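You operate a simulated robot arm through the tools that you are given. There is no shell and no other tool.

You run a simulated robot arm. Do the job below in one go: nothing can be reset, and whatever is moved stays where it is left.

JOB
Sand the clamped block smooth, then oil its top.
Fine: use the sanding block and the grey oil pad; both go back; shut the green oil box; the block stays clamped; leave the other blocks. A coat counts when it lies all over at full strength: go over it till it gets no stronger. What is to be rubbed or washed off counts as gone when no trace of it is left.

It is judged by the outcome, as a careful person would: the job done as asked, and still so three seconds after it is handed in. It fails if anything else is knocked over, pushed out of place, dropped, spilled or broken.

ROBOT AND FRAMES
A 6-joint arm with a fingered hand, fixed in place. Base frame: the origin is on the floor under the middle of its stand, x ahead of it, y to its left, z up; the work surface is at about z = 78. Units: cm, rad, N and s.
With the tool pointing down near the work surface it reaches from about 18 to 90 cm from the base axis. Its first joint turns from -2.897 to 2.897 rad. Payload 5 kg.
The tool frame sits at the grasp point between the pads (the TCP): z along the fingers, y along the line on which they close. The tips reach 3.7 cm beyond it. The gripper opens to 12.4 cm; its body begins 4.3 cm behind the TCP. The gripper is a hand of 3 fingers: y runs from the thumb to the fingers, the wrist lies at [-2.1, -12.5, -21.5] in the tool frame.
Orientation is that of the tool frame in the base frame, as a unit quaternion [x, y, z, w]. With the fingers straight down and the wrist toward the robot, the tool's x, y and z point along [0, 1, 0], [1, 0, 0] and [0, 0, -1] of the base frame.

CONTROLS
- The arm moves only by the tool move_arm. Its argument "plan" is a list of rows, each a list of 6 numbers: the turn, a rotation vector about the base's x, y, z in units of 5 degrees (1.0 is 5 degrees), then the shift along the base's x, y, z in units of 20 mm (1.0 is 20 mm). In form: [[rx, ry, rz, dx, dy, dz], ...]. A call has 1 to 20 rows; each row shifts and turns the commanded pose from where the row before left it. A call with a number of a shift or a turn outside -1 to 1 is refused whole. Each row takes 0.2 s and may step no farther than 5 cm and 0.15 rad from the row before; otherwise, the whole call is refused. A pose out of reach is approached as far as the arm can. The call stops where the force on the tool passes 40 N (or 10 N more than at its start, if that is more) or the arm is blocked; 0.2 s more then pass. In this call time passes only in rows, and 0.2 s behind the last. The reply holds the time, the measured pose of the TCP, the force on the tool along the base axes, the opening and the grip force, in the units named above and with some noise, with the torque about the TCP (base axes, N m) and any sound that the robot's microphone picked up.
- Cameras (640 x 400 px; columns grow to the right, rows downward): "scene" is fixed at [40.09, 65.99, 156.38]; the picture's right is [-0.94, -0.33, 0.00], its down [-0.20, 0.58, -0.79] and it looks along [0.26, -0.75, -0.61] (base axes); focal length 371 px, centre (320, 200). "wrist" rides on the gripper at [7.2, -10.4, -15.4] in the tool frame; the picture's right is [-0.83, 0.26, -0.49], its down [-0.51, -0.72, 0.47] and it looks along [-0.23, 0.64, 0.73] (tool axes); focal length 243 px, centre (320, 200). There is no depth. A picture from a camera that has moved, and an enlarged one, comes with that camera's place and axes in the base frame and with its lens. The place of the scene camera against the robot may be out by one fixed shift of up to 2.5 cm in any direction.
- capture(camera): a new picture of that camera. It takes no simulated time.
- set_fingers(index, middle, thumb_bend, thumb_turn): sets how far each is bent, from 0 (flat) to 1 (curled in); at 0.3 the hand is open as for a grip, at 0.7 the pads meet at the TCP. One left out holds its place. A second passes; each finger stops where it meets its share of the squeeze, and holds until it gets a number again. It is the only way to open and close the hand. It gives what a move gives, with no picture; readings hold the bend of each and the force on the fingers (four entries, about 0 where the hand has none), thumb and palm. thumb_turn goes from beside the hand (0) to across from the fingers (1), as for a grip.
- close_up(camera, box): a new picture of the part [left, top, right, bottom] of that camera's present view, enlarged. It takes no simulated time.
- job_done(): hands the job in; it is judged then, once.

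Places have to be worked out from the pictures, the camera data and where the tool is seen. Open the gripper and draw the arm clear of the work before you hand the job in, unless the task says otherwise.

The tools are called after "Call:" as a command line: name --pt "numbers of a row" for each row, then --argument value for the rest, lists and objects as JSON in quotes. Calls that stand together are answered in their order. move_arm: Moves the arm, as the interface text tells. Its arguments: {"type":"object","properties":{"plan":{"type":"array","items":{"type":"array","items":{"type":"number"}}}},"required":["plan"]} The other tools are called the same way: set_fingers (index, middle, thumb_bend, thumb_turn) moves the fingers one by one; capture (camera) takes a picture; close_up (camera, box) takes an enlarged picture of a part of a camera's view; job_done () hands the job in.

At the start:

```text
time: 0.0
ee_pos: [74.45, -4.08, 115.33]
ee_rot: [0.707, 0.707, 0.0, -0.001]
contact_force: [0.7, 0.0, -1.0]
wrist_torque: [-0.01, -0.01, 0.0]
opening: 12.39
gripper_force: 0.0
shape: jaw
bend: [0.3, 0.3, 0.3, 0.98]
finger forces: [0.0, 0.0, 0.0, 0.1, 0.0, 0.0]
```

scene: 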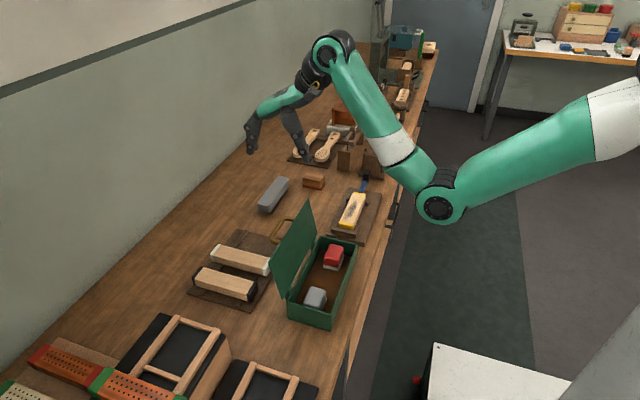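
wrist: 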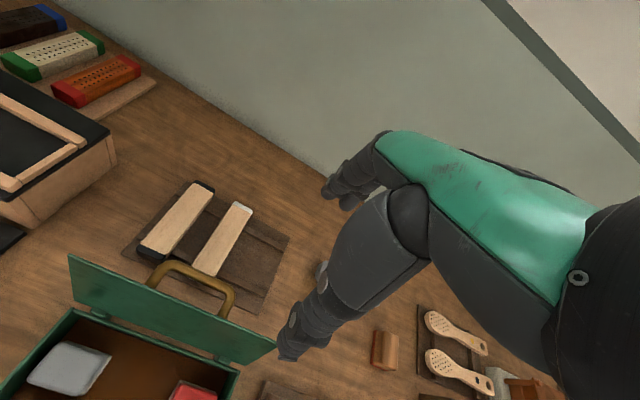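

I start by looking closer at the bench to identify the clamped block, the sanding block, the oil pad and the box.

Call:
close_up --camera "scene" --box '[180, 160, 420, 340]'

Call:
close_up --camera "scene" --box '[240, 20, 460, 180]'

Call:
close_up --camera "scene" --box '[0, 240, 340, 400]'

Call:
close_up --camera "wrist" --box '[0, 150, 500, 400]'

```text
2.22 times, centred on (300, 250) of scene
camera zoom: at [40.09, 65.99, 156.38], right [-0.94, -0.33, 0.0], down [-0.2, 0.58, -0.79], along [0.26, -0.75, -0.61], focal length 824 px, centre (364, 89)
```

zoom: 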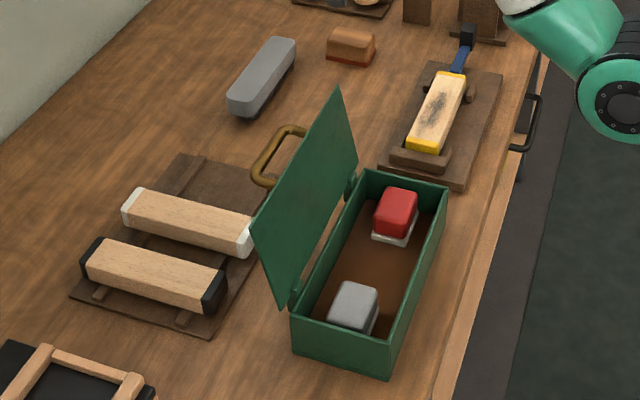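

```text
2.50 times, centred on (350, 100) of scene
camera zoom: at [40.09, 65.99, 156.38], right [-0.94, -0.33, 0.0], down [-0.2, 0.58, -0.79], along [0.26, -0.75, -0.61], focal length 927 px, centre (245, 450)
```

zoom: 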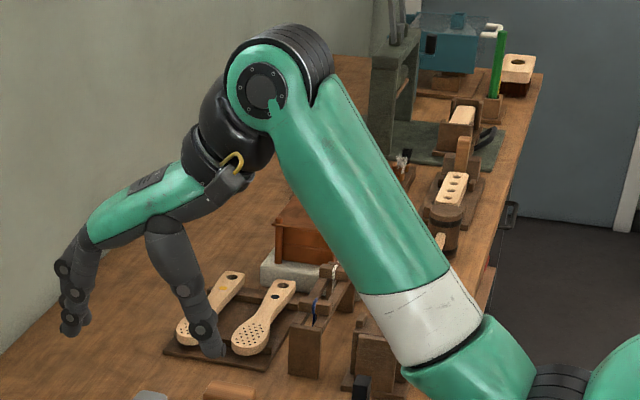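

```text
1.88 times, centred on (170, 320) of scene
camera zoom: at [40.09, 65.99, 156.38], right [-0.94, -0.33, 0.0], down [-0.2, 0.58, -0.79], along [0.26, -0.75, -0.61], focal length 698 px, centre (602, -26)
```

zoom: 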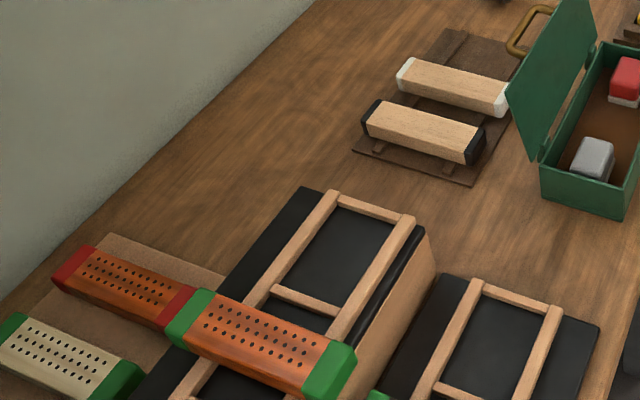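

```text
1.28 times, centred on (250, 275) of wrist
camera zoom: at [63.99, 3.34, 130.65], right [0.26, -0.83, 0.49], down [-0.72, -0.51, -0.47], along [0.64, -0.23, -0.73], focal length 311 px, centre (410, 104)
```

zoom: 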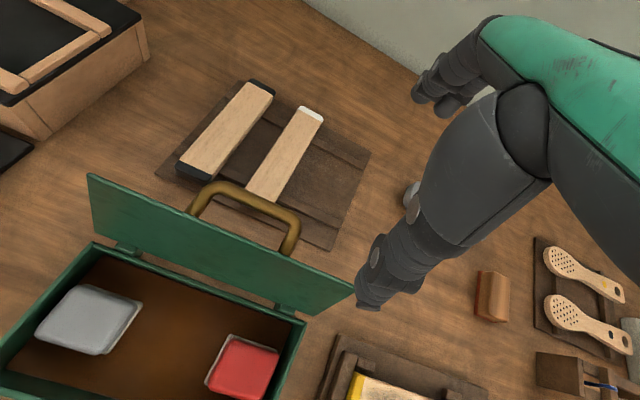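

The clamped block (yellow ends, dark rough top) seems to be near (60,-23). The brown block with a reddish face, near (78,-36), looks like the sanding block, and the grey pad sits in the green box near (60,13). I'll move the hand back and to the right at height for a better wrist view.

Call:
move_arm --pt "0 0 0 -0.9 -0.8 0" --pt "0 0 0 -0.9 -0.8 0" --pt "0 0 0 -0.9 -0.8 0" --pt "0 0 0 -0.9 -0.8 0" --pt "0 0 0 -0.9 -0.8 0" --pt "0 0 0 -0.9 -0.8 0" --pt "0 0 0 -0.9 -0.8 0" --pt "0 0 0 -0.9 -0.8 0" --pt "0 0 0 -0.9 -0.8 0" --pt "0 0 0 -0.9 -0.8 0"

Call:
capture --camera "wrist"

Call:
capture --camera "scene"

```text
time: 2.2
ee_pos: [57.35, -20.36, 113.68]
ee_rot: [0.707, 0.707, 0.002, 0.002]
contact_force: [-0.3, -0.9, 0.2]
wrist_torque: [0.0, 0.06, 0.02]
opening: 12.38
gripper_force: 0.2
shape: jaw
bend: [0.3, 0.3, 0.3, 0.98]
finger forces: [0.1, 0.0, 0.1, 0.0, 0.1, 0.1]
out of reach, approached as far as the arm can: row 8, 9, 10
```

```text
taken
camera wrist: at [46.89, -12.89, 128.93], right [0.26, -0.83, 0.49], down [-0.72, -0.51, -0.47], along [0.64, -0.23, -0.73], focal length 243 px, centre (320, 200)
```

wrist: 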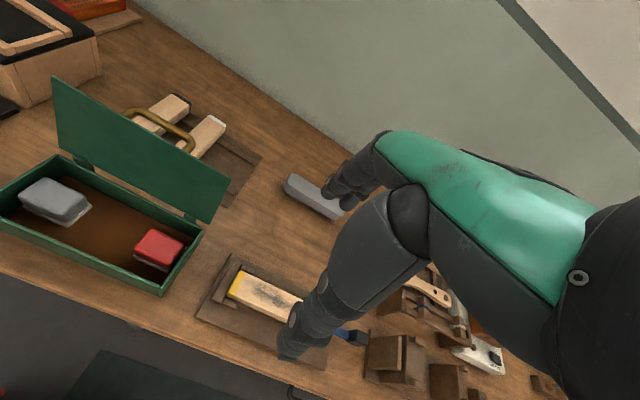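

```text
taken
```

scene: 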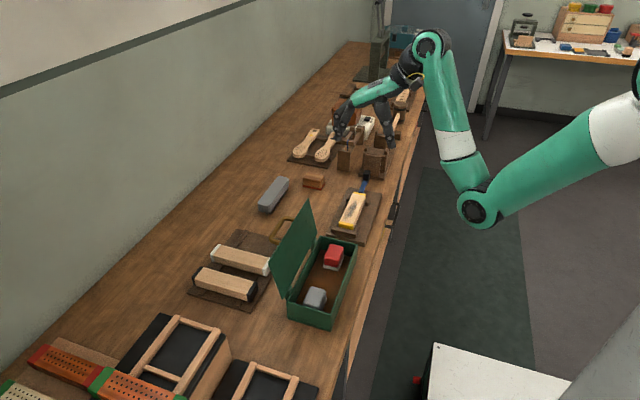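

The hand hides the sanding block, and the reach at this height is limited close in. I'll move further right and out so the sanding block and clamped block fall in the free left half of the wrist picture.

Call:
move_arm --pt "0 0 0 0.5 -1 0" --pt "0 0 0 0.5 -1 0" --pt "0 0 0 0.5 -1 0" --pt "0 0 0 0.5 -1 0" --pt "0 0 0 0.5 -1 0" --pt "0 0 0 0.5 -1 0" --pt "0 0 0 0.5 -1 0" --pt "0 0 0 0.5 -1 0" --pt "0 0 0 0.5 -1 -0.2" --pt "0 0 0 0.5 -1 -0.2" --pt "0 0 0 0.5 -1 -0.2" --pt "0 0 0 0.5 -1 -0.2" --pt "0 0 0 0.5 -1 -0.2"

Call:
capture --camera "wrist"

Call:
capture --camera "scene"

```text
time: 5.0
ee_pos: [70.37, -46.4, 111.74]
ee_rot: [0.707, 0.707, 0.0, 0.0]
contact_force: [0.6, -0.2, 0.0]
wrist_torque: [0.0, 0.0, 0.0]
opening: 12.38
gripper_force: 0.0
shape: jaw
bend: [0.3, 0.3, 0.3, 0.98]
finger forces: [0.1, 0.0, 0.0, 0.0, 0.1, 0.0]
```

```text
taken
camera wrist: at [60.0, -38.93, 127.07], right [0.26, -0.83, 0.49], down [-0.72, -0.51, -0.47], along [0.64, -0.23, -0.73], focal length 243 px, centre (320, 200)
```

wrist: 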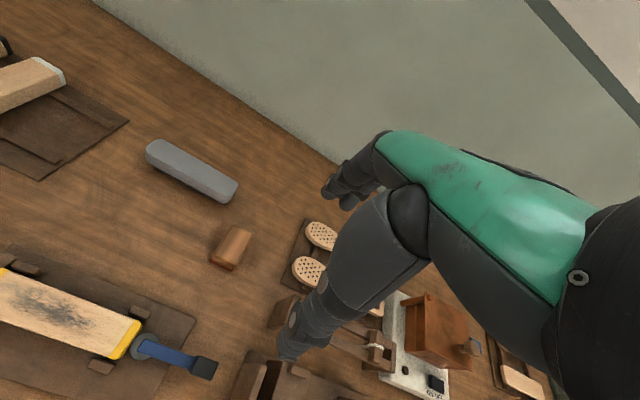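

```text
taken
```

scene: 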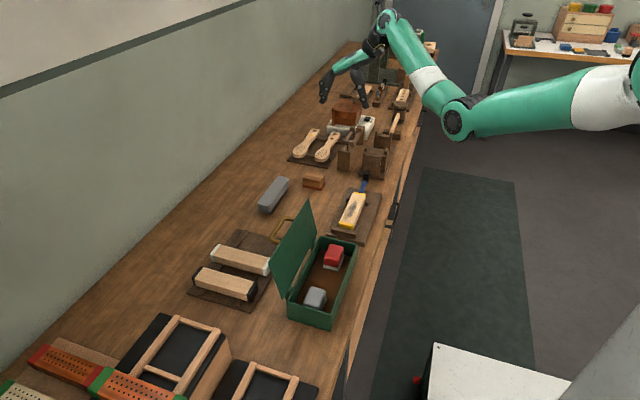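

Now all the relevant items are visible; I zoom in on the sanding block, the grey bar, and the clamped block.

Call:
close_up --camera "wrist" --box '[120, 120, 300, 290]'

Call:
close_up --camera "wrist" --box '[0, 230, 240, 400]'

Call:
close_up --camera "scene" --box '[240, 100, 420, 250]'

```text
2.35 times, centred on (210, 205) of wrist
camera zoom: at [60.0, -38.93, 127.07], right [0.26, -0.83, 0.49], down [-0.72, -0.51, -0.47], along [0.64, -0.23, -0.73], focal length 571 px, centre (579, 188)
```

zoom: 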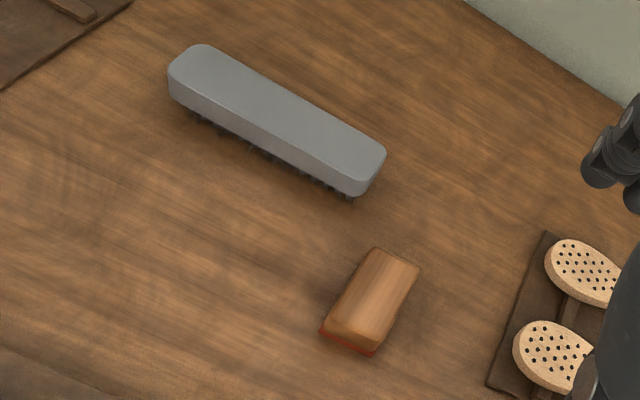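

```text
2.35 times, centred on (120, 315) of wrist
camera zoom: at [60.0, -38.93, 127.07], right [0.26, -0.83, 0.49], down [-0.72, -0.51, -0.47], along [0.64, -0.23, -0.73], focal length 571 px, centre (791, -71)
```

zoom: 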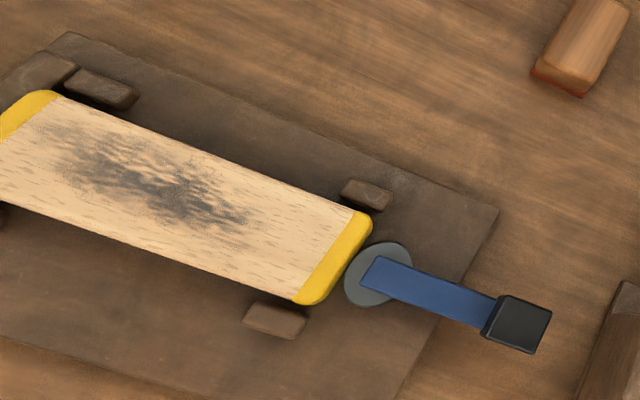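

```text
2.67 times, centred on (330, 175) of scene
camera zoom: at [40.09, 65.99, 156.38], right [-0.94, -0.33, 0.0], down [-0.2, 0.58, -0.79], along [0.26, -0.75, -0.61], focal length 989 px, centre (293, 267)
```

zoom: 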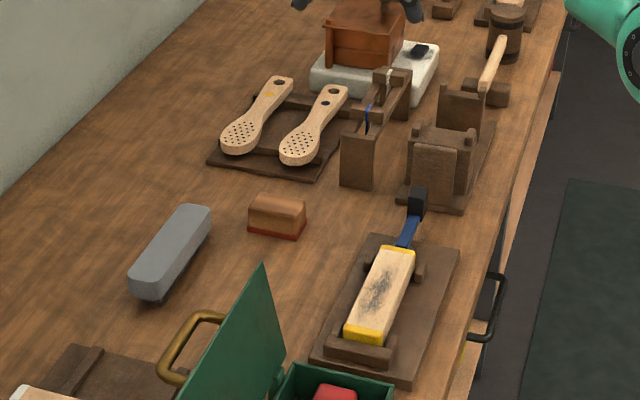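

The grey bar has bristles, so it is a brush; the small wooden block with a red abrasive face at about (79,-40) is the sanding block. I'll check the hand geometry and the clamp lever more closely before choosing a grip.

Call:
close_up --camera "wrist" --box '[260, 110, 440, 370]'

Call:
close_up --camera "scene" --box '[320, 165, 400, 245]'

Call:
close_up --camera "scene" --box '[310, 0, 440, 120]'

Call:
close_up --camera "scene" --box '[260, 190, 370, 340]'

```text
1.54 times, centred on (350, 240) of wrist
camera zoom: at [60.0, -38.93, 127.07], right [0.26, -0.83, 0.49], down [-0.72, -0.51, -0.47], along [0.64, -0.23, -0.73], focal length 373 px, centre (274, 138)
```

zoom: 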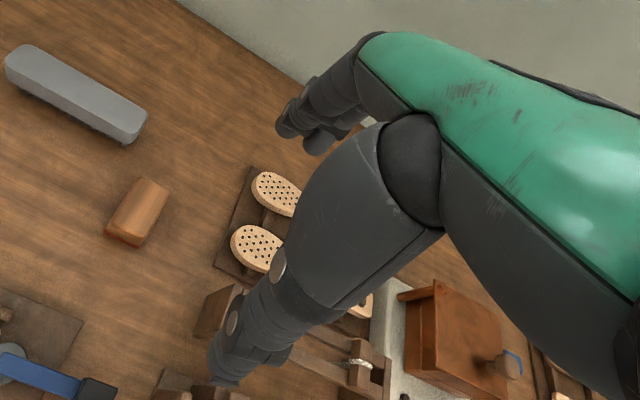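

```text
5.00 times, centred on (360, 205) of scene
camera zoom: at [40.09, 65.99, 156.38], right [-0.94, -0.33, 0.0], down [-0.2, 0.58, -0.79], along [0.26, -0.75, -0.61], focal length 1854 px, centre (120, 175)
```

zoom: 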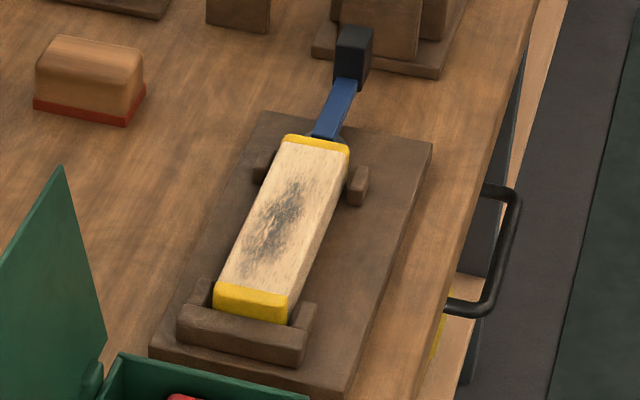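

```text
3.33 times, centred on (375, 60) of scene
camera zoom: at [40.09, 65.99, 156.38], right [-0.94, -0.33, 0.0], down [-0.2, 0.58, -0.79], along [0.26, -0.75, -0.61], focal length 1236 px, centre (137, 667)
```

zoom: 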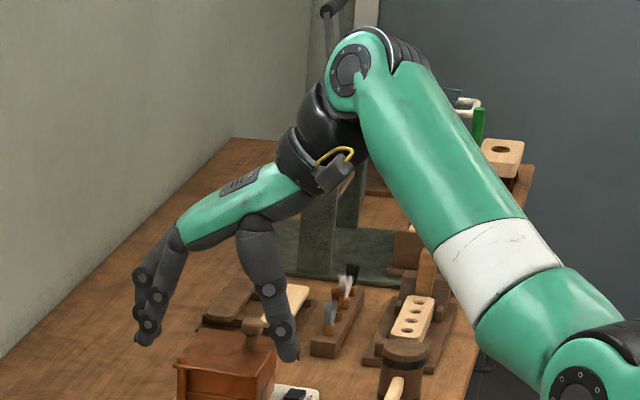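

```text
2.67 times, centred on (315, 265) of scene
camera zoom: at [40.09, 65.99, 156.38], right [-0.94, -0.33, 0.0], down [-0.2, 0.58, -0.79], along [0.26, -0.75, -0.61], focal length 989 px, centre (333, 27)
```

zoom: 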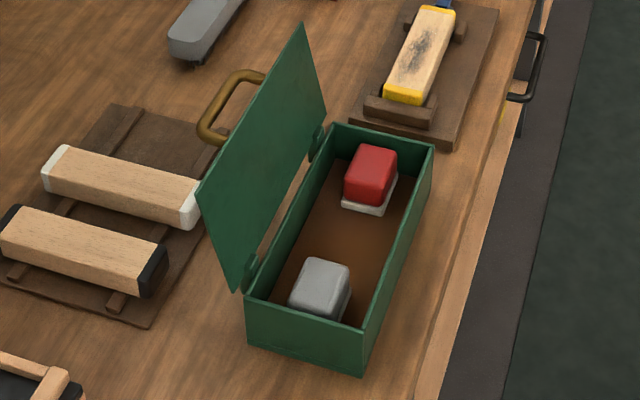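

The lever of the clamp lies roughly at the block's top level behind its right end (block top ≈ z 83, y −34.4 to −17, x 58.2 to 63). I'll come closer over the sanding block to refine its position before grasping.

Call:
move_arm --pt "0 0 0 0.57 -0.07 -0.9" --pt "0 0 0 0.57 -0.07 -0.9" --pt "0 0 0 0.57 -0.07 -0.9" --pt "0 0 0 0.57 -0.07 -0.9" --pt "0 0 0 0.57 -0.07 -0.9" --pt "0 0 0 0.57 -0.07 -0.9" --pt "0 0 0 0.57 -0.07 -0.9" --pt "0 0 0 0.57 -0.07 -0.9"

Call:
capture --camera "wrist"

Call:
close_up --camera "wrist" --box '[120, 180, 320, 340]'

Call:
close_up --camera "scene" --box '[270, 80, 410, 200]'

```text
time: 6.8
ee_pos: [78.15, -46.64, 97.7]
ee_rot: [0.707, 0.708, -0.001, 0.001]
contact_force: [0.0, -0.3, -1.0]
wrist_torque: [-0.02, 0.03, 0.0]
opening: 12.36
gripper_force: 0.1
shape: jaw
bend: [0.3, 0.3, 0.3, 0.98]
finger forces: [0.1, 0.0, 0.1, 0.0, 0.0, 0.0]
out of reach, approached as far as the arm can: row 8
```

```text
taken
camera wrist: at [67.78, -39.29, 112.99], right [0.26, -0.83, 0.49], down [-0.72, -0.51, -0.47], along [0.64, -0.23, -0.73], focal length 243 px, centre (320, 200)
```

wrist: 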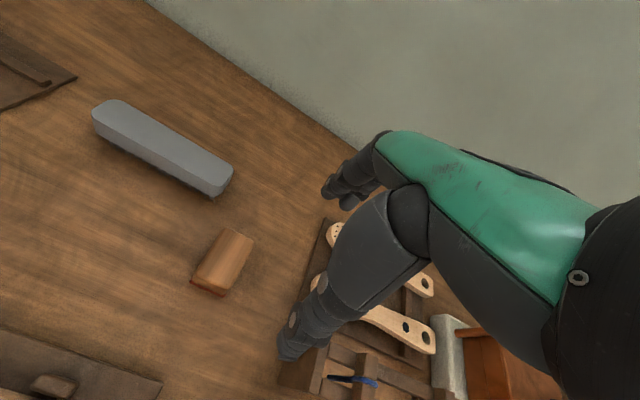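

```text
2.50 times, centred on (220, 260) of wrist
camera zoom: at [67.78, -39.29, 112.99], right [0.26, -0.83, 0.49], down [-0.72, -0.51, -0.47], along [0.64, -0.23, -0.73], focal length 606 px, centre (570, 50)
```

zoom: 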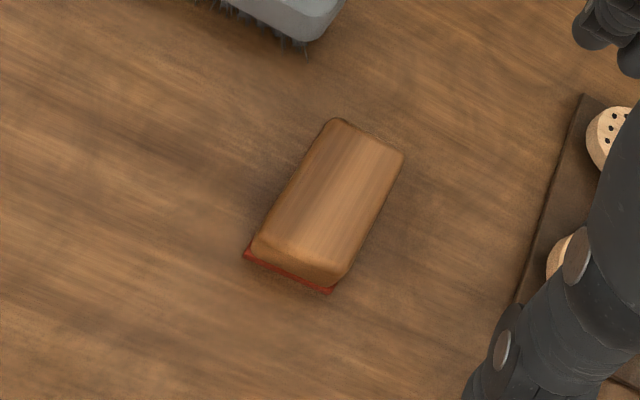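

```text
3.33 times, centred on (340, 140) of scene
camera zoom: at [40.09, 65.99, 156.38], right [-0.94, -0.33, 0.0], down [-0.2, 0.58, -0.79], along [0.26, -0.75, -0.61], focal length 1236 px, centre (253, 400)
```

zoom: 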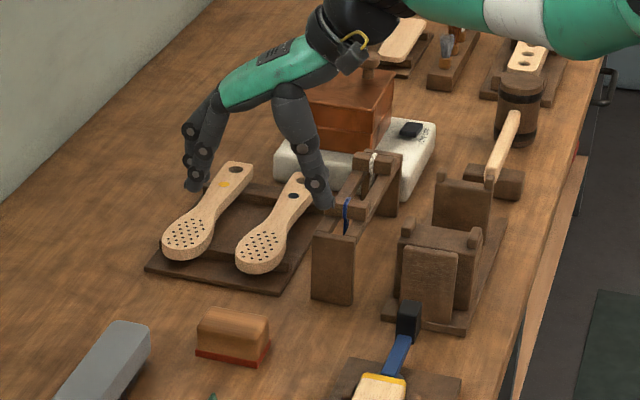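

Refined sanding block: x 75.5–82.5, y −42.6 to −38, top ≈ 82, long side along x. I'll go above its centre (79.0, −40.3) before descending.

Call:
move_arm --pt "0 0 0 0 0.8 0" --pt "0 0 0 0 0.8 0" --pt "0 0 0 0 0.8 -0.3" --pt "0 0 0 0 0.75 -0.6" --pt "0 0 0 0 0 -1.0"

Call:
capture --camera "wrist"

Call:
close_up --camera "scene" --box '[250, 110, 370, 210]'

```text
time: 8.0
ee_pos: [79.98, -41.77, 93.2]
ee_rot: [0.707, 0.708, 0.001, 0.0]
contact_force: [-0.4, -0.9, -0.1]
wrist_torque: [0.04, -0.01, -0.01]
opening: 12.37
gripper_force: 0.2
shape: jaw
bend: [0.3, 0.3, 0.3, 0.98]
finger forces: [0.0, 0.0, 0.0, 0.1, 0.0, 0.0]
out of reach, approached as far as the arm can: row 1, 2, 3, 4, 5
```

```text
taken
camera wrist: at [69.66, -34.51, 108.48], right [0.26, -0.83, 0.49], down [-0.72, -0.51, -0.47], along [0.64, -0.23, -0.73], focal length 243 px, centre (320, 200)
```

wrist: 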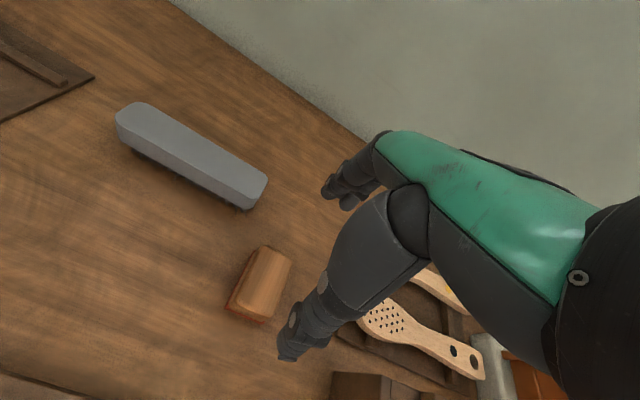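

```text
4.00 times, centred on (310, 160) of scene
camera zoom: at [40.09, 65.99, 156.38], right [-0.94, -0.33, 0.0], down [-0.2, 0.58, -0.79], along [0.26, -0.75, -0.61], focal length 1483 px, centre (360, 360)
```

zoom: 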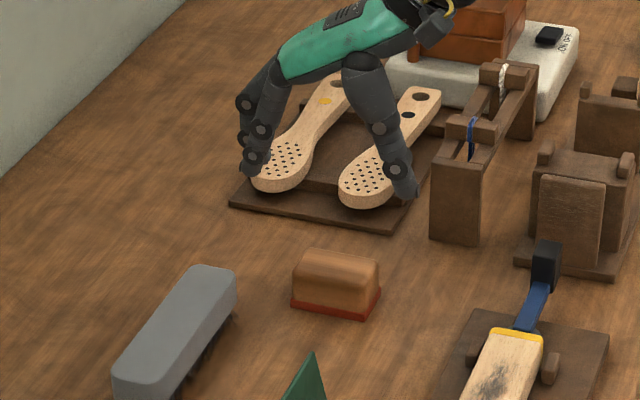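

The arm is at the edge of its reach here; the TCP reads (79.98, −41.77). I'll pull inward first to (78.9, −40.3), then check.

Call:
move_arm --pt "0 0 0 -0.7 0.4 0" --pt "0 0 0 -0.6 0.4 0"

```text
time: 8.6
ee_pos: [77.38, -40.28, 93.17]
ee_rot: [0.707, 0.707, 0.0, 0.001]
contact_force: [-0.6, -0.5, -0.1]
wrist_torque: [-0.01, 0.02, -0.01]
opening: 12.38
gripper_force: 0.0
shape: jaw
bend: [0.3, 0.3, 0.3, 0.97]
finger forces: [0.0, 0.1, 0.0, 0.0, 0.0, 0.0]
```

Now at (77.38, −40.28), within reach. I lower to z≈86 while shifting outward to the block's centre.

Call:
move_arm --pt "0 0 0 0 0 -1.0" --pt "0 0 0 0.1 0 -1.0" --pt "0 0 0 0.3 0 -1.0" --pt "0 0 0 0.4 0 -0.5"

Call:
capture --camera "wrist"

Call:
close_up --camera "scene" --box '[250, 120, 370, 210]'

```text
time: 9.6
ee_pos: [78.11, -40.33, 87.18]
ee_rot: [0.707, 0.708, -0.001, 0.001]
contact_force: [-0.2, 0.8, 0.4]
wrist_torque: [0.01, 0.01, 0.02]
opening: 12.43
gripper_force: 0.1
shape: jaw
bend: [0.3, 0.3, 0.3, 0.98]
finger forces: [0.0, 0.0, 0.0, 0.0, 0.1, 0.0]
out of reach, approached as far as the arm can: row 4
```

```text
taken
camera wrist: at [67.75, -32.94, 102.44], right [0.26, -0.83, 0.49], down [-0.72, -0.51, -0.47], along [0.64, -0.23, -0.73], focal length 243 px, centre (320, 200)
```

wrist: 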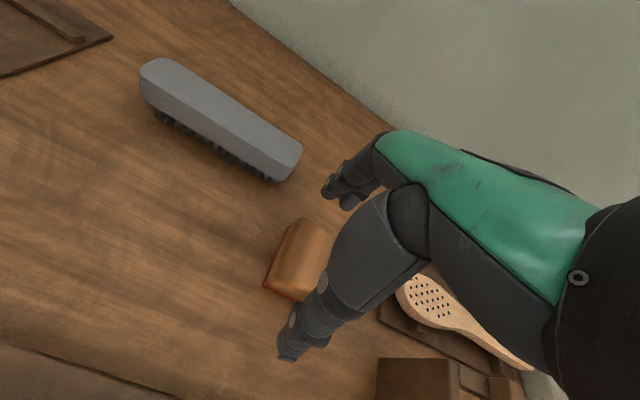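

```text
4.44 times, centred on (310, 165) of scene
camera zoom: at [40.09, 65.99, 156.38], right [-0.94, -0.33, 0.0], down [-0.2, 0.58, -0.79], along [0.26, -0.75, -0.61], focal length 1648 px, centre (364, 356)
```

zoom: 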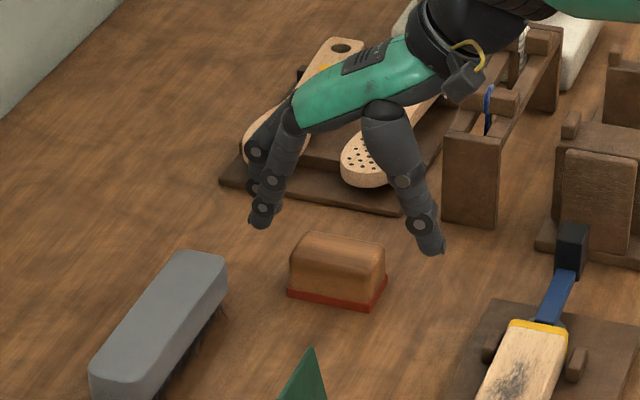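

Everything lines up in y; x is about 0.9 cm short and the last row was just out of reach. I try small outward steps while lowering a little.

Call:
move_arm --pt "0 0 0 0.1 0 -0.3" --pt "0 0 0 0.15 0 -0.3" --pt "0 0 0 0.15 0 0"

```text
time: 10.4
ee_pos: [77.96, -40.25, 86.67]
ee_rot: [0.707, 0.707, -0.001, 0.001]
contact_force: [0.1, 0.2, 0.4]
wrist_torque: [-0.01, -0.01, 0.02]
opening: 12.4
gripper_force: 0.0
shape: jaw
bend: [0.3, 0.3, 0.3, 0.98]
finger forces: [0.0, 0.0, 0.1, 0.0, 0.1, 0.0]
out of reach, approached as far as the arm can: row 1, 2
```

Reach shrinks lower down, so I'll lean the hand 5° outward (wrist inward), which lets the fingers pass behind the far end of the sanding block. I then descend gently to z≈82.8 at x≈77.

Call:
move_arm --pt "0 -1 0 0 0 0" --pt "0 0 0 0 0 -0.5" --pt "0 0 0 -0.2 0 -0.5" --pt "0 0 0 -0.1 0 -0.4"

Call:
capture --camera "wrist"

Call:
close_up --camera "scene" --box '[260, 130, 360, 210]'

```text
time: 11.4
ee_pos: [77.37, -40.13, 83.93]
ee_rot: [0.706, 0.707, 0.03, 0.031]
contact_force: [-0.3, -0.1, 0.5]
wrist_torque: [-0.01, 0.05, -0.01]
opening: 12.4
gripper_force: 0.1
shape: jaw
bend: [0.3, 0.3, 0.3, 0.98]
finger forces: [0.1, 0.0, 0.1, 0.0, 0.1, 0.1]
```

```text
taken
camera wrist: at [65.7, -32.75, 98.24], right [0.22, -0.83, 0.51], down [-0.68, -0.51, -0.53], along [0.7, -0.23, -0.67], focal length 243 px, centre (320, 200)
```

wrist: 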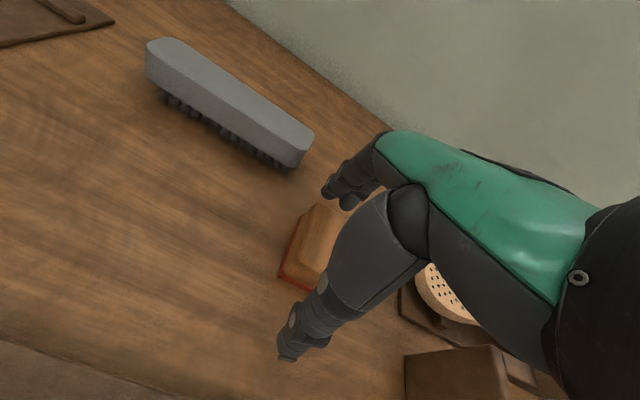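

```text
5.00 times, centred on (310, 170) of scene
camera zoom: at [40.09, 65.99, 156.38], right [-0.94, -0.33, 0.0], down [-0.2, 0.58, -0.79], along [0.26, -0.75, -0.61], focal length 1854 px, centre (370, 350)
```

zoom: 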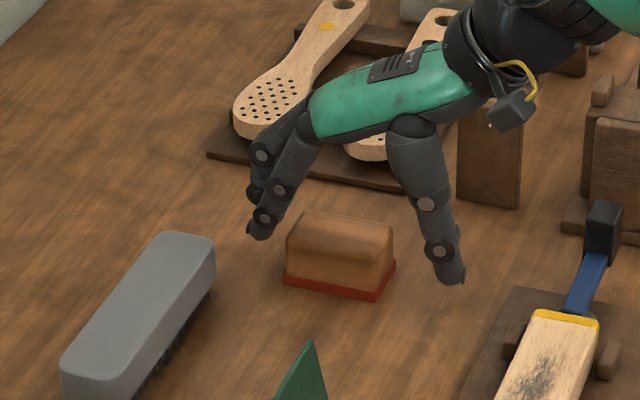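

The fingers straddle the block as expected, with room at both ends. I lower about 1 cm more, watching the force.

Call:
move_arm --pt "0 0 0 -0.05 0 -0.25" --pt "0 0 0 -0.05 0 -0.25"

Call:
close_up --camera "scene" --box '[270, 140, 350, 200]'

Call:
close_up --camera "wrist" --box '[240, 140, 440, 380]'

```text
time: 12.0
ee_pos: [76.83, -40.12, 83.51]
ee_rot: [0.706, 0.707, 0.03, 0.03]
contact_force: [-1.3, 0.1, -0.2]
wrist_torque: [-0.02, 0.01, 0.02]
opening: 12.38
gripper_force: 0.1
shape: jaw
bend: [0.3, 0.3, 0.3, 0.98]
finger forces: [0.0, 0.1, 0.0, 0.1, 0.0, 0.0]
out of reach, approached as far as the arm can: row 1, 2
```

```text
6.67 times, centred on (310, 170) of scene
camera zoom: at [40.09, 65.99, 156.38], right [-0.94, -0.33, 0.0], down [-0.2, 0.58, -0.79], along [0.26, -0.75, -0.61], focal length 2472 px, centre (387, 400)
```

zoom: 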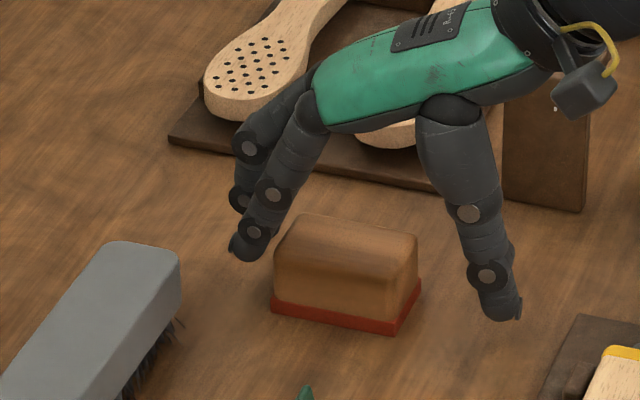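

```text
1.67 times, centred on (340, 260) of wrist
camera zoom: at [65.24, -32.65, 97.92], right [0.22, -0.83, 0.51], down [-0.68, -0.51, -0.53], along [0.7, -0.23, -0.67], focal length 404 px, centre (287, 100)
```

zoom: 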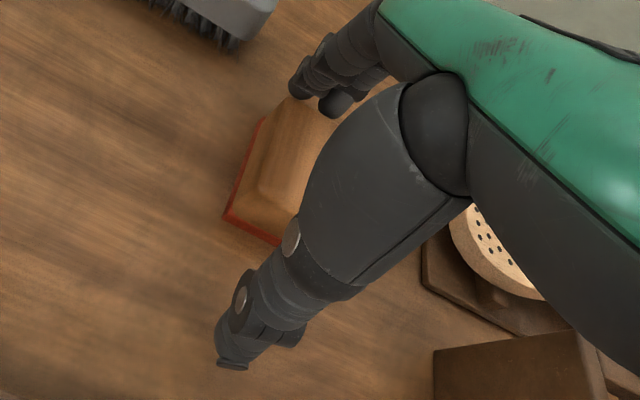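

Lower down, the arm can't bring the grip fully over the block at this distance; the thumb tip is near z 79 and the fingertips around 81. I'll curl the two fingers behind the far end and draw the sanding block a few centimetres toward me to where a straight grip is possible.

Call:
set_fingers --index 0.42 --middle 0.42

Call:
close_up --camera "scene" --box '[270, 140, 350, 200]'

Call:
close_up --camera "wrist" --box '[240, 140, 440, 380]'

```text
time: 13.0
ee_pos: [76.93, -40.01, 83.69]
ee_rot: [0.706, 0.707, 0.031, 0.03]
contact_force: [0.5, 0.0, 0.5]
wrist_torque: [-0.04, -0.02, 0.03]
opening: 11.13
gripper_force: 0.1
shape: fingers
bend: [0.42, 0.42, 0.3, 0.98]
finger forces: [0.2, 0.1, 0.0, 0.1, 0.0, 0.1]
```

```text
6.67 times, centred on (310, 170) of scene
camera zoom: at [40.09, 65.99, 156.38], right [-0.94, -0.33, 0.0], down [-0.2, 0.58, -0.79], along [0.26, -0.75, -0.61], focal length 2472 px, centre (387, 400)
```

zoom: 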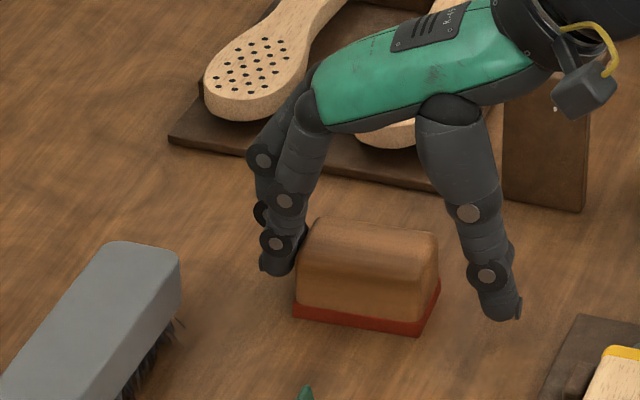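

```text
1.67 times, centred on (340, 260) of wrist
camera zoom: at [65.25, -32.65, 97.92], right [0.22, -0.83, 0.51], down [-0.68, -0.51, -0.53], along [0.7, -0.23, -0.67], focal length 404 px, centre (287, 100)
```

zoom: 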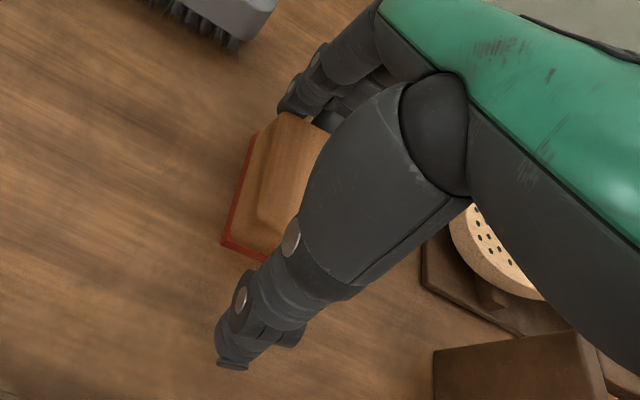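

The fingers hooked the far end cleanly and drew the block about 1.3 cm inward. I pull it another 3 cm toward the robot, gently.

Call:
move_arm --pt "0 0 0 -0.4 0 0" --pt "0 0 0 -0.4 0 0" --pt "0 0 0 -0.4 0 0" --pt "0 0 0 -0.3 0 0"

Call:
close_up --camera "scene" --box '[270, 140, 350, 200]'

Call:
close_up --camera "wrist" --box '[200, 140, 440, 380]'

```text
time: 14.0
ee_pos: [75.28, -41.11, 82.58]
ee_rot: [0.707, 0.706, 0.032, 0.031]
contact_force: [0.8, 0.0, 0.6]
wrist_torque: [0.02, -0.01, 0.01]
opening: 11.12
gripper_force: 0.3
shape: fingers
bend: [0.42, 0.42, 0.3, 0.98]
finger forces: [0.6, 0.1, 0.1, 0.1, 0.0, 0.0]
out of reach, approached as far as the arm can: row 1, 2, 3, 4
```

```text
6.67 times, centred on (310, 170) of scene
camera zoom: at [40.09, 65.99, 156.38], right [-0.94, -0.33, 0.0], down [-0.2, 0.58, -0.79], along [0.26, -0.75, -0.61], focal length 2472 px, centre (387, 400)
```

zoom: 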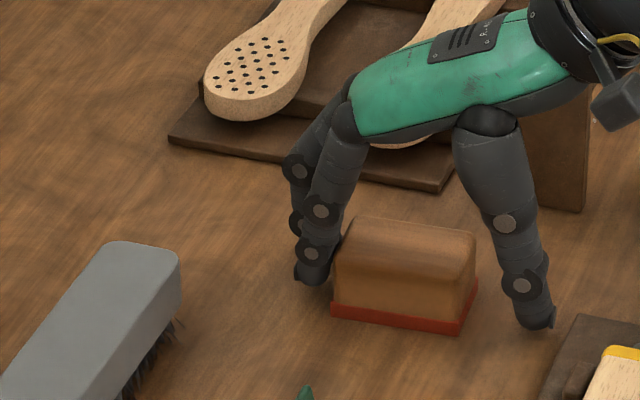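

```text
1.67 times, centred on (320, 260) of wrist
camera zoom: at [63.6, -33.76, 96.98], right [0.22, -0.83, 0.51], down [-0.68, -0.51, -0.53], along [0.7, -0.23, -0.67], focal length 404 px, centre (320, 100)
```

zoom: 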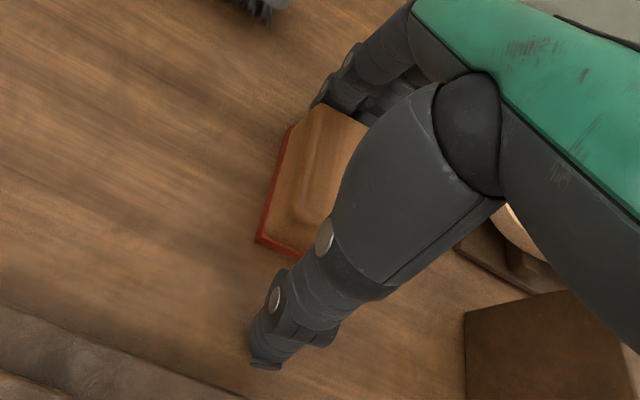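

The block is now about 3.6 cm closer (centre ≈ (75.3, −40.3)); the hand drifted to y −41.1. I correct y and continue inward a bit, back into reach.

Call:
move_arm --pt "0 0 0 -0.5 0.2 0.1" --pt "0 0 0 -0.3 0.2 0.1"

Call:
close_up --camera "scene" --box '[270, 140, 350, 200]'

```text
time: 14.6
ee_pos: [74.94, -41.25, 82.45]
ee_rot: [0.707, 0.706, 0.031, 0.031]
contact_force: [0.4, -0.5, 0.0]
wrist_torque: [-0.03, 0.01, -0.01]
opening: 11.12
gripper_force: 0.6
shape: fingers
bend: [0.42, 0.42, 0.3, 0.98]
finger forces: [0.4, 0.0, 0.0, 0.0, 0.0, 0.0]
out of reach, approached as far as the arm can: row 1, 2
```

```text
6.67 times, centred on (310, 170) of scene
camera zoom: at [40.09, 65.99, 156.38], right [-0.94, -0.33, 0.0], down [-0.2, 0.58, -0.79], along [0.26, -0.75, -0.61], focal length 2472 px, centre (387, 400)
```

zoom: 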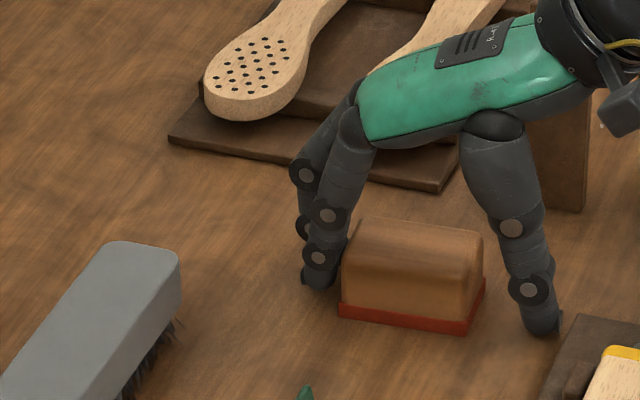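

The arm seems stuck at its stretched limit rather than following. I'll raise the hand a little to recover a well-conditioned posture and read the pose.

Call:
move_arm --pt "0 0 0 0 0 0.8" --pt "0 0 0 0 0 0.8" --pt "0 0 0 0 0 0.8"

Call:
capture --camera "scene"

```text
time: 15.4
ee_pos: [76.51, -42.53, 86.02]
ee_rot: [0.705, 0.707, 0.031, 0.03]
contact_force: [-0.5, -0.7, 0.2]
wrist_torque: [-0.01, 0.01, 0.0]
opening: 11.05
gripper_force: 0.0
shape: fingers
bend: [0.42, 0.42, 0.3, 0.98]
finger forces: [0.0, 0.1, 0.1, 0.1, 0.1, 0.0]
out of reach, approached as far as the arm can: row 1, 2, 3
```

```text
taken
```

scene: 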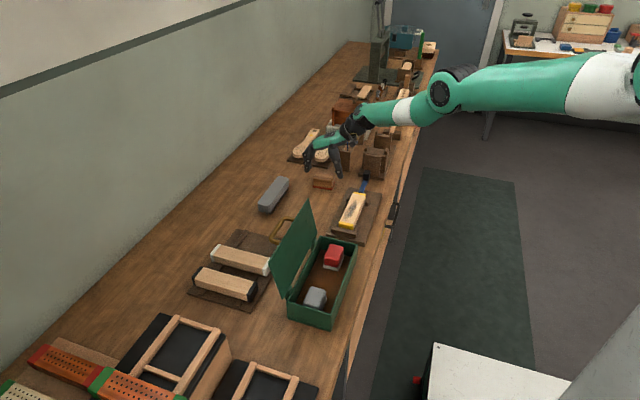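

The arm is stretched straight, which is why it slides along its limit. I command a clear inward move (as worked before) with the hand above the block.

Call:
move_arm --pt "0 0 0 -0.8 0.4 0.2" --pt "0 0 0 -0.8 0.4 0.2" --pt "0 0 0 -0.8 0.3 0.1"

```text
time: 16.2
ee_pos: [75.54, -42.92, 85.14]
ee_rot: [0.706, 0.707, 0.031, 0.031]
contact_force: [0.3, -0.6, -0.1]
wrist_torque: [0.02, 0.01, -0.02]
opening: 11.06
gripper_force: 0.1
shape: fingers
bend: [0.42, 0.42, 0.3, 0.98]
finger forces: [0.0, 0.0, 0.0, 0.0, 0.0, 0.0]
out of reach, approached as far as the arm can: row 1, 2, 3
```

Only the sideways part of my commands gets executed; the radial part is blocked by the straight arm. I keep commanding inward and upward along the arm's own line to get the elbow to bend again, staying above everything.

Call:
move_arm --pt "0 0 0 -1 0.8 1" --pt "0 0 0 -1 0.8 1" --pt "0 0 0 -1 0.8 1"

```text
time: 17.0
ee_pos: [76.02, -43.81, 87.1]
ee_rot: [0.706, 0.707, 0.031, 0.031]
contact_force: [-0.8, 0.3, 0.6]
wrist_torque: [-0.01, -0.05, 0.0]
opening: 11.05
gripper_force: 0.1
shape: fingers
bend: [0.42, 0.42, 0.3, 0.98]
finger forces: [0.1, 0.0, 0.0, 0.0, 0.0, 0.0]
out of reach, approached as far as the arm can: row 1, 2, 3
```

It looks like the elbow has slipped past straight onto its limit, so inward commands are blocked. I'll first extend outward/up through the straight position, then pull back in.

Call:
move_arm --pt "0 0 0 0.8 -0.4 0.6" --pt "0 0 0 0.8 -0.4 0.6" --pt "0 0 0 -0.5 0.4 0.3" --pt "0 0 0 -1 0.7 0.5" --pt "0 0 0 -1 0.7 0.5"

```text
time: 18.2
ee_pos: [76.9, -44.54, 89.36]
ee_rot: [0.707, 0.706, 0.031, 0.031]
contact_force: [0.3, -0.1, -1.0]
wrist_torque: [0.03, -0.01, 0.0]
opening: 11.06
gripper_force: 0.1
shape: fingers
bend: [0.42, 0.42, 0.3, 0.98]
finger forces: [0.0, 0.1, 0.0, 0.0, 0.0, 0.2]
out of reach, approached as far as the arm can: row 1, 2, 3, 4, 5
```

Still stuck at the stretch; I look at the arm posture to understand the elbow.

Call:
close_up --camera "scene" --box '[290, 20, 640, 240]'

Call:
capture --camera "wrist"

```text
1.82 times, centred on (465, 130) of scene
camera zoom: at [40.09, 65.99, 156.38], right [-0.94, -0.33, 0.0], down [-0.2, 0.58, -0.79], along [0.26, -0.75, -0.61], focal length 674 px, centre (56, 327)
```

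zoom: 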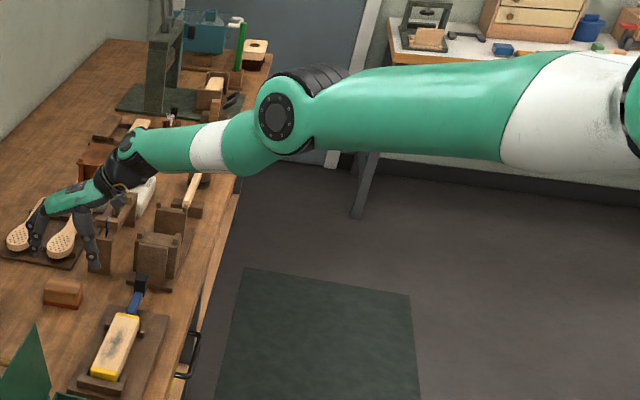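

```text
taken
camera wrist: at [65.22, -37.1, 103.73], right [0.22, -0.83, 0.51], down [-0.68, -0.51, -0.53], along [0.7, -0.23, -0.67], focal length 243 px, centre (320, 200)
```

wrist: 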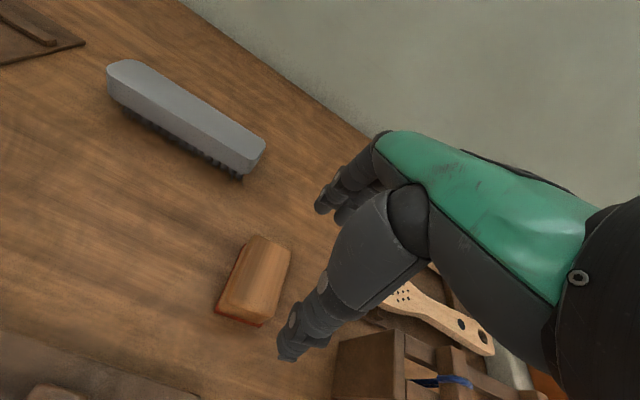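

The arm is nearly straight in that view. I'll rise along the reach limit (outward and up) so the elbow can swing back to its usual lower side, then come inward.

Call:
move_arm --pt "0 0 0 0.4 -0.25 0.9" --pt "0 0 0 0.4 -0.25 0.9" --pt "0 0 0 0.4 -0.25 0.9" --pt "0 0 0 0.4 -0.25 0.9" --pt "0 0 0 0.4 -0.25 0.9" --pt "0 0 0 0.4 -0.25 0.9" --pt "0 0 0 -0.8 0.5 0.3" --pt "0 0 0 -0.8 0.5 0.3" --pt "0 0 0 -0.8 0.5 0.3"

Call:
capture --camera "scene"

```text
time: 20.2
ee_pos: [75.39, -43.96, 102.39]
ee_rot: [0.707, 0.706, 0.031, 0.031]
contact_force: [0.1, -0.7, -0.2]
wrist_torque: [0.02, 0.02, 0.0]
opening: 11.08
gripper_force: 0.1
shape: fingers
bend: [0.42, 0.42, 0.3, 0.98]
finger forces: [0.1, 0.1, 0.0, 0.0, 0.0, 0.0]
out of reach, approached as far as the arm can: row 3, 4, 5, 6
```

```text
taken
```

scene: 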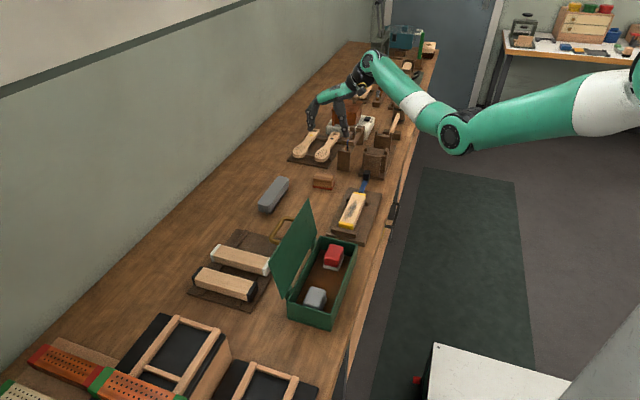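

Recovered — the elbow is bent downward again and rows are no longer flagged. I lower a bit, offset to the side, to re-measure the sanding block.

Call:
move_arm --pt "0 0 0 -0.25 -0.2 -0.9" --pt "0 0 0 -0.25 -0.2 -0.9" --pt "0 0 0 -0.25 -0.2 -0.9" --pt "0 0 0 -0.25 -0.2 -0.9"

Call:
capture --camera "wrist"

Call:
close_up --camera "wrist" --box '[160, 200, 320, 340]'

Call:
close_up --camera "scene" --box '[270, 140, 370, 215]'

```text
time: 21.2
ee_pos: [73.33, -45.58, 95.0]
ee_rot: [0.706, 0.707, 0.031, 0.031]
contact_force: [-0.2, -0.1, 0.6]
wrist_torque: [0.0, 0.03, 0.02]
opening: 11.08
gripper_force: 0.0
shape: fingers
bend: [0.42, 0.42, 0.3, 0.98]
finger forces: [0.0, 0.0, 0.0, 0.1, 0.0, 0.1]
```

```text
taken
camera wrist: at [61.67, -38.12, 109.34], right [0.22, -0.83, 0.51], down [-0.68, -0.51, -0.53], along [0.7, -0.23, -0.67], focal length 243 px, centre (320, 200)
```

wrist: 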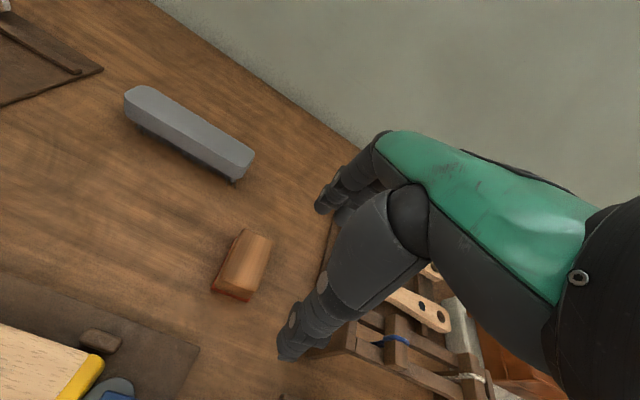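

```text
2.86 times, centred on (240, 270) of wrist
camera zoom: at [61.67, -38.12, 109.34], right [0.22, -0.83, 0.51], down [-0.68, -0.51, -0.53], along [0.7, -0.23, -0.67], focal length 693 px, centre (549, 0)
```

zoom: 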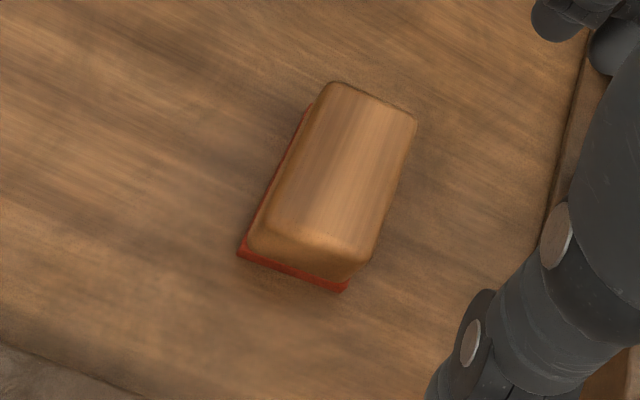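

```text
5.33 times, centred on (320, 178) of scene
camera zoom: at [40.09, 65.99, 156.38], right [-0.94, -0.33, 0.0], down [-0.2, 0.58, -0.79], along [0.26, -0.75, -0.61], focal length 1978 px, centre (320, 320)
```

zoom: 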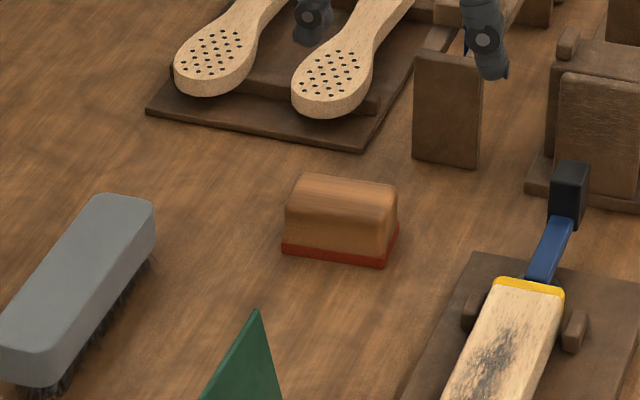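

The block is now centred near (75.8, −41.4), turned about 5°. I open the fingers again, move over it, and will hook its far end once more to bring it comfortably within reach.

Call:
set_fingers --index 0.3 --middle 0.3

Call:
move_arm --pt "0 0 0 0.12 0.53 -0.8" --pt "0 0 0 0.12 0.53 -0.8" --pt "0 0 0 0.12 0.53 -0.8" --pt "0 0 0 0.08 0.5 -0.8"

```text
time: 22.2
ee_pos: [73.42, -45.51, 95.03]
ee_rot: [0.706, 0.707, 0.031, 0.031]
contact_force: [0.2, -0.5, -0.1]
wrist_torque: [0.01, 0.0, -0.02]
opening: 12.85
gripper_force: 0.1
shape: fingers
bend: [0.3, 0.3, 0.3, 0.98]
finger forces: [0.1, 0.1, 0.0, 0.1, 0.0, 0.0]
```

```text
time: 23.2
ee_pos: [74.29, -41.24, 88.52]
ee_rot: [0.706, 0.707, 0.031, 0.03]
contact_force: [-0.2, 0.0, 0.2]
wrist_torque: [0.04, -0.03, 0.0]
opening: 12.87
gripper_force: 0.0
shape: fingers
bend: [0.3, 0.3, 0.3, 0.98]
finger forces: [0.0, 0.0, 0.0, 0.0, 0.0, 0.0]
```

In reach and aligned; I descend in small steps to z≈83.7.

Call:
move_arm --pt "0 0 0 0 0 -0.6" --pt "0 0 0 0 0 -0.6" --pt "0 0 0 0 0 -0.6" --pt "0 0 0 0 0 -0.6"

Call:
close_up --camera "scene" --box '[280, 140, 370, 205]'

```text
time: 24.2
ee_pos: [74.29, -41.3, 83.88]
ee_rot: [0.706, 0.707, 0.031, 0.03]
contact_force: [0.2, 0.5, 1.7]
wrist_torque: [0.01, -0.01, 0.01]
opening: 12.84
gripper_force: 0.0
shape: fingers
bend: [0.3, 0.3, 0.3, 0.98]
finger forces: [0.0, 0.0, 0.0, 0.0, 0.0, 0.0]
```

```text
6.15 times, centred on (325, 172) of scene
camera zoom: at [40.09, 65.99, 156.38], right [-0.94, -0.33, 0.0], down [-0.2, 0.58, -0.79], along [0.26, -0.75, -0.61], focal length 2282 px, centre (289, 369)
```

zoom: 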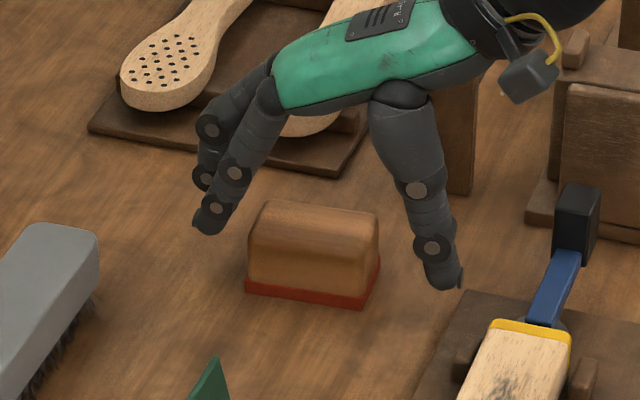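

The fingers are beyond the far end. I curl them to 0.45 behind the block and then draw it in 2.5 cm.

Call:
set_fingers --index 0.45 --middle 0.45

Call:
move_arm --pt "0 0 0 -0.4 0 0" --pt "0 0 0 -0.4 0 0" --pt "0 0 0 -0.4 0 0"

Call:
close_up --camera "scene" --box '[280, 140, 370, 205]'

```text
time: 25.2
ee_pos: [74.22, -41.15, 83.8]
ee_rot: [0.707, 0.706, 0.031, 0.03]
contact_force: [0.3, 0.3, 0.2]
wrist_torque: [0.02, 0.02, 0.0]
opening: 10.6
gripper_force: 0.0
shape: fingers
bend: [0.45, 0.45, 0.3, 0.98]
finger forces: [0.0, 0.1, 0.2, 0.1, 0.0, 0.0]
```

```text
time: 26.0
ee_pos: [71.83, -41.26, 83.75]
ee_rot: [0.706, 0.706, 0.031, 0.03]
contact_force: [1.7, 0.0, 2.9]
wrist_torque: [0.01, 0.16, -0.01]
opening: 10.39
gripper_force: 2.3
shape: fingers
bend: [0.45, 0.45, 0.31, 0.98]
finger forces: [0.2, 0.1, 0.1, 0.0, 3.2, 0.0]
```

```text
6.15 times, centred on (325, 172) of scene
camera zoom: at [40.09, 65.99, 156.38], right [-0.94, -0.33, 0.0], down [-0.2, 0.58, -0.79], along [0.26, -0.75, -0.61], focal length 2282 px, centre (289, 369)
```

zoom: 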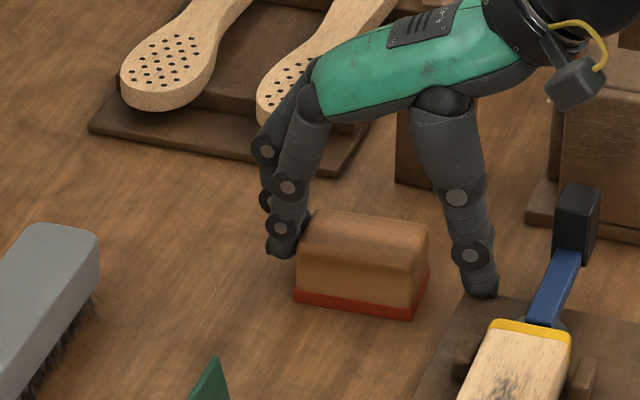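

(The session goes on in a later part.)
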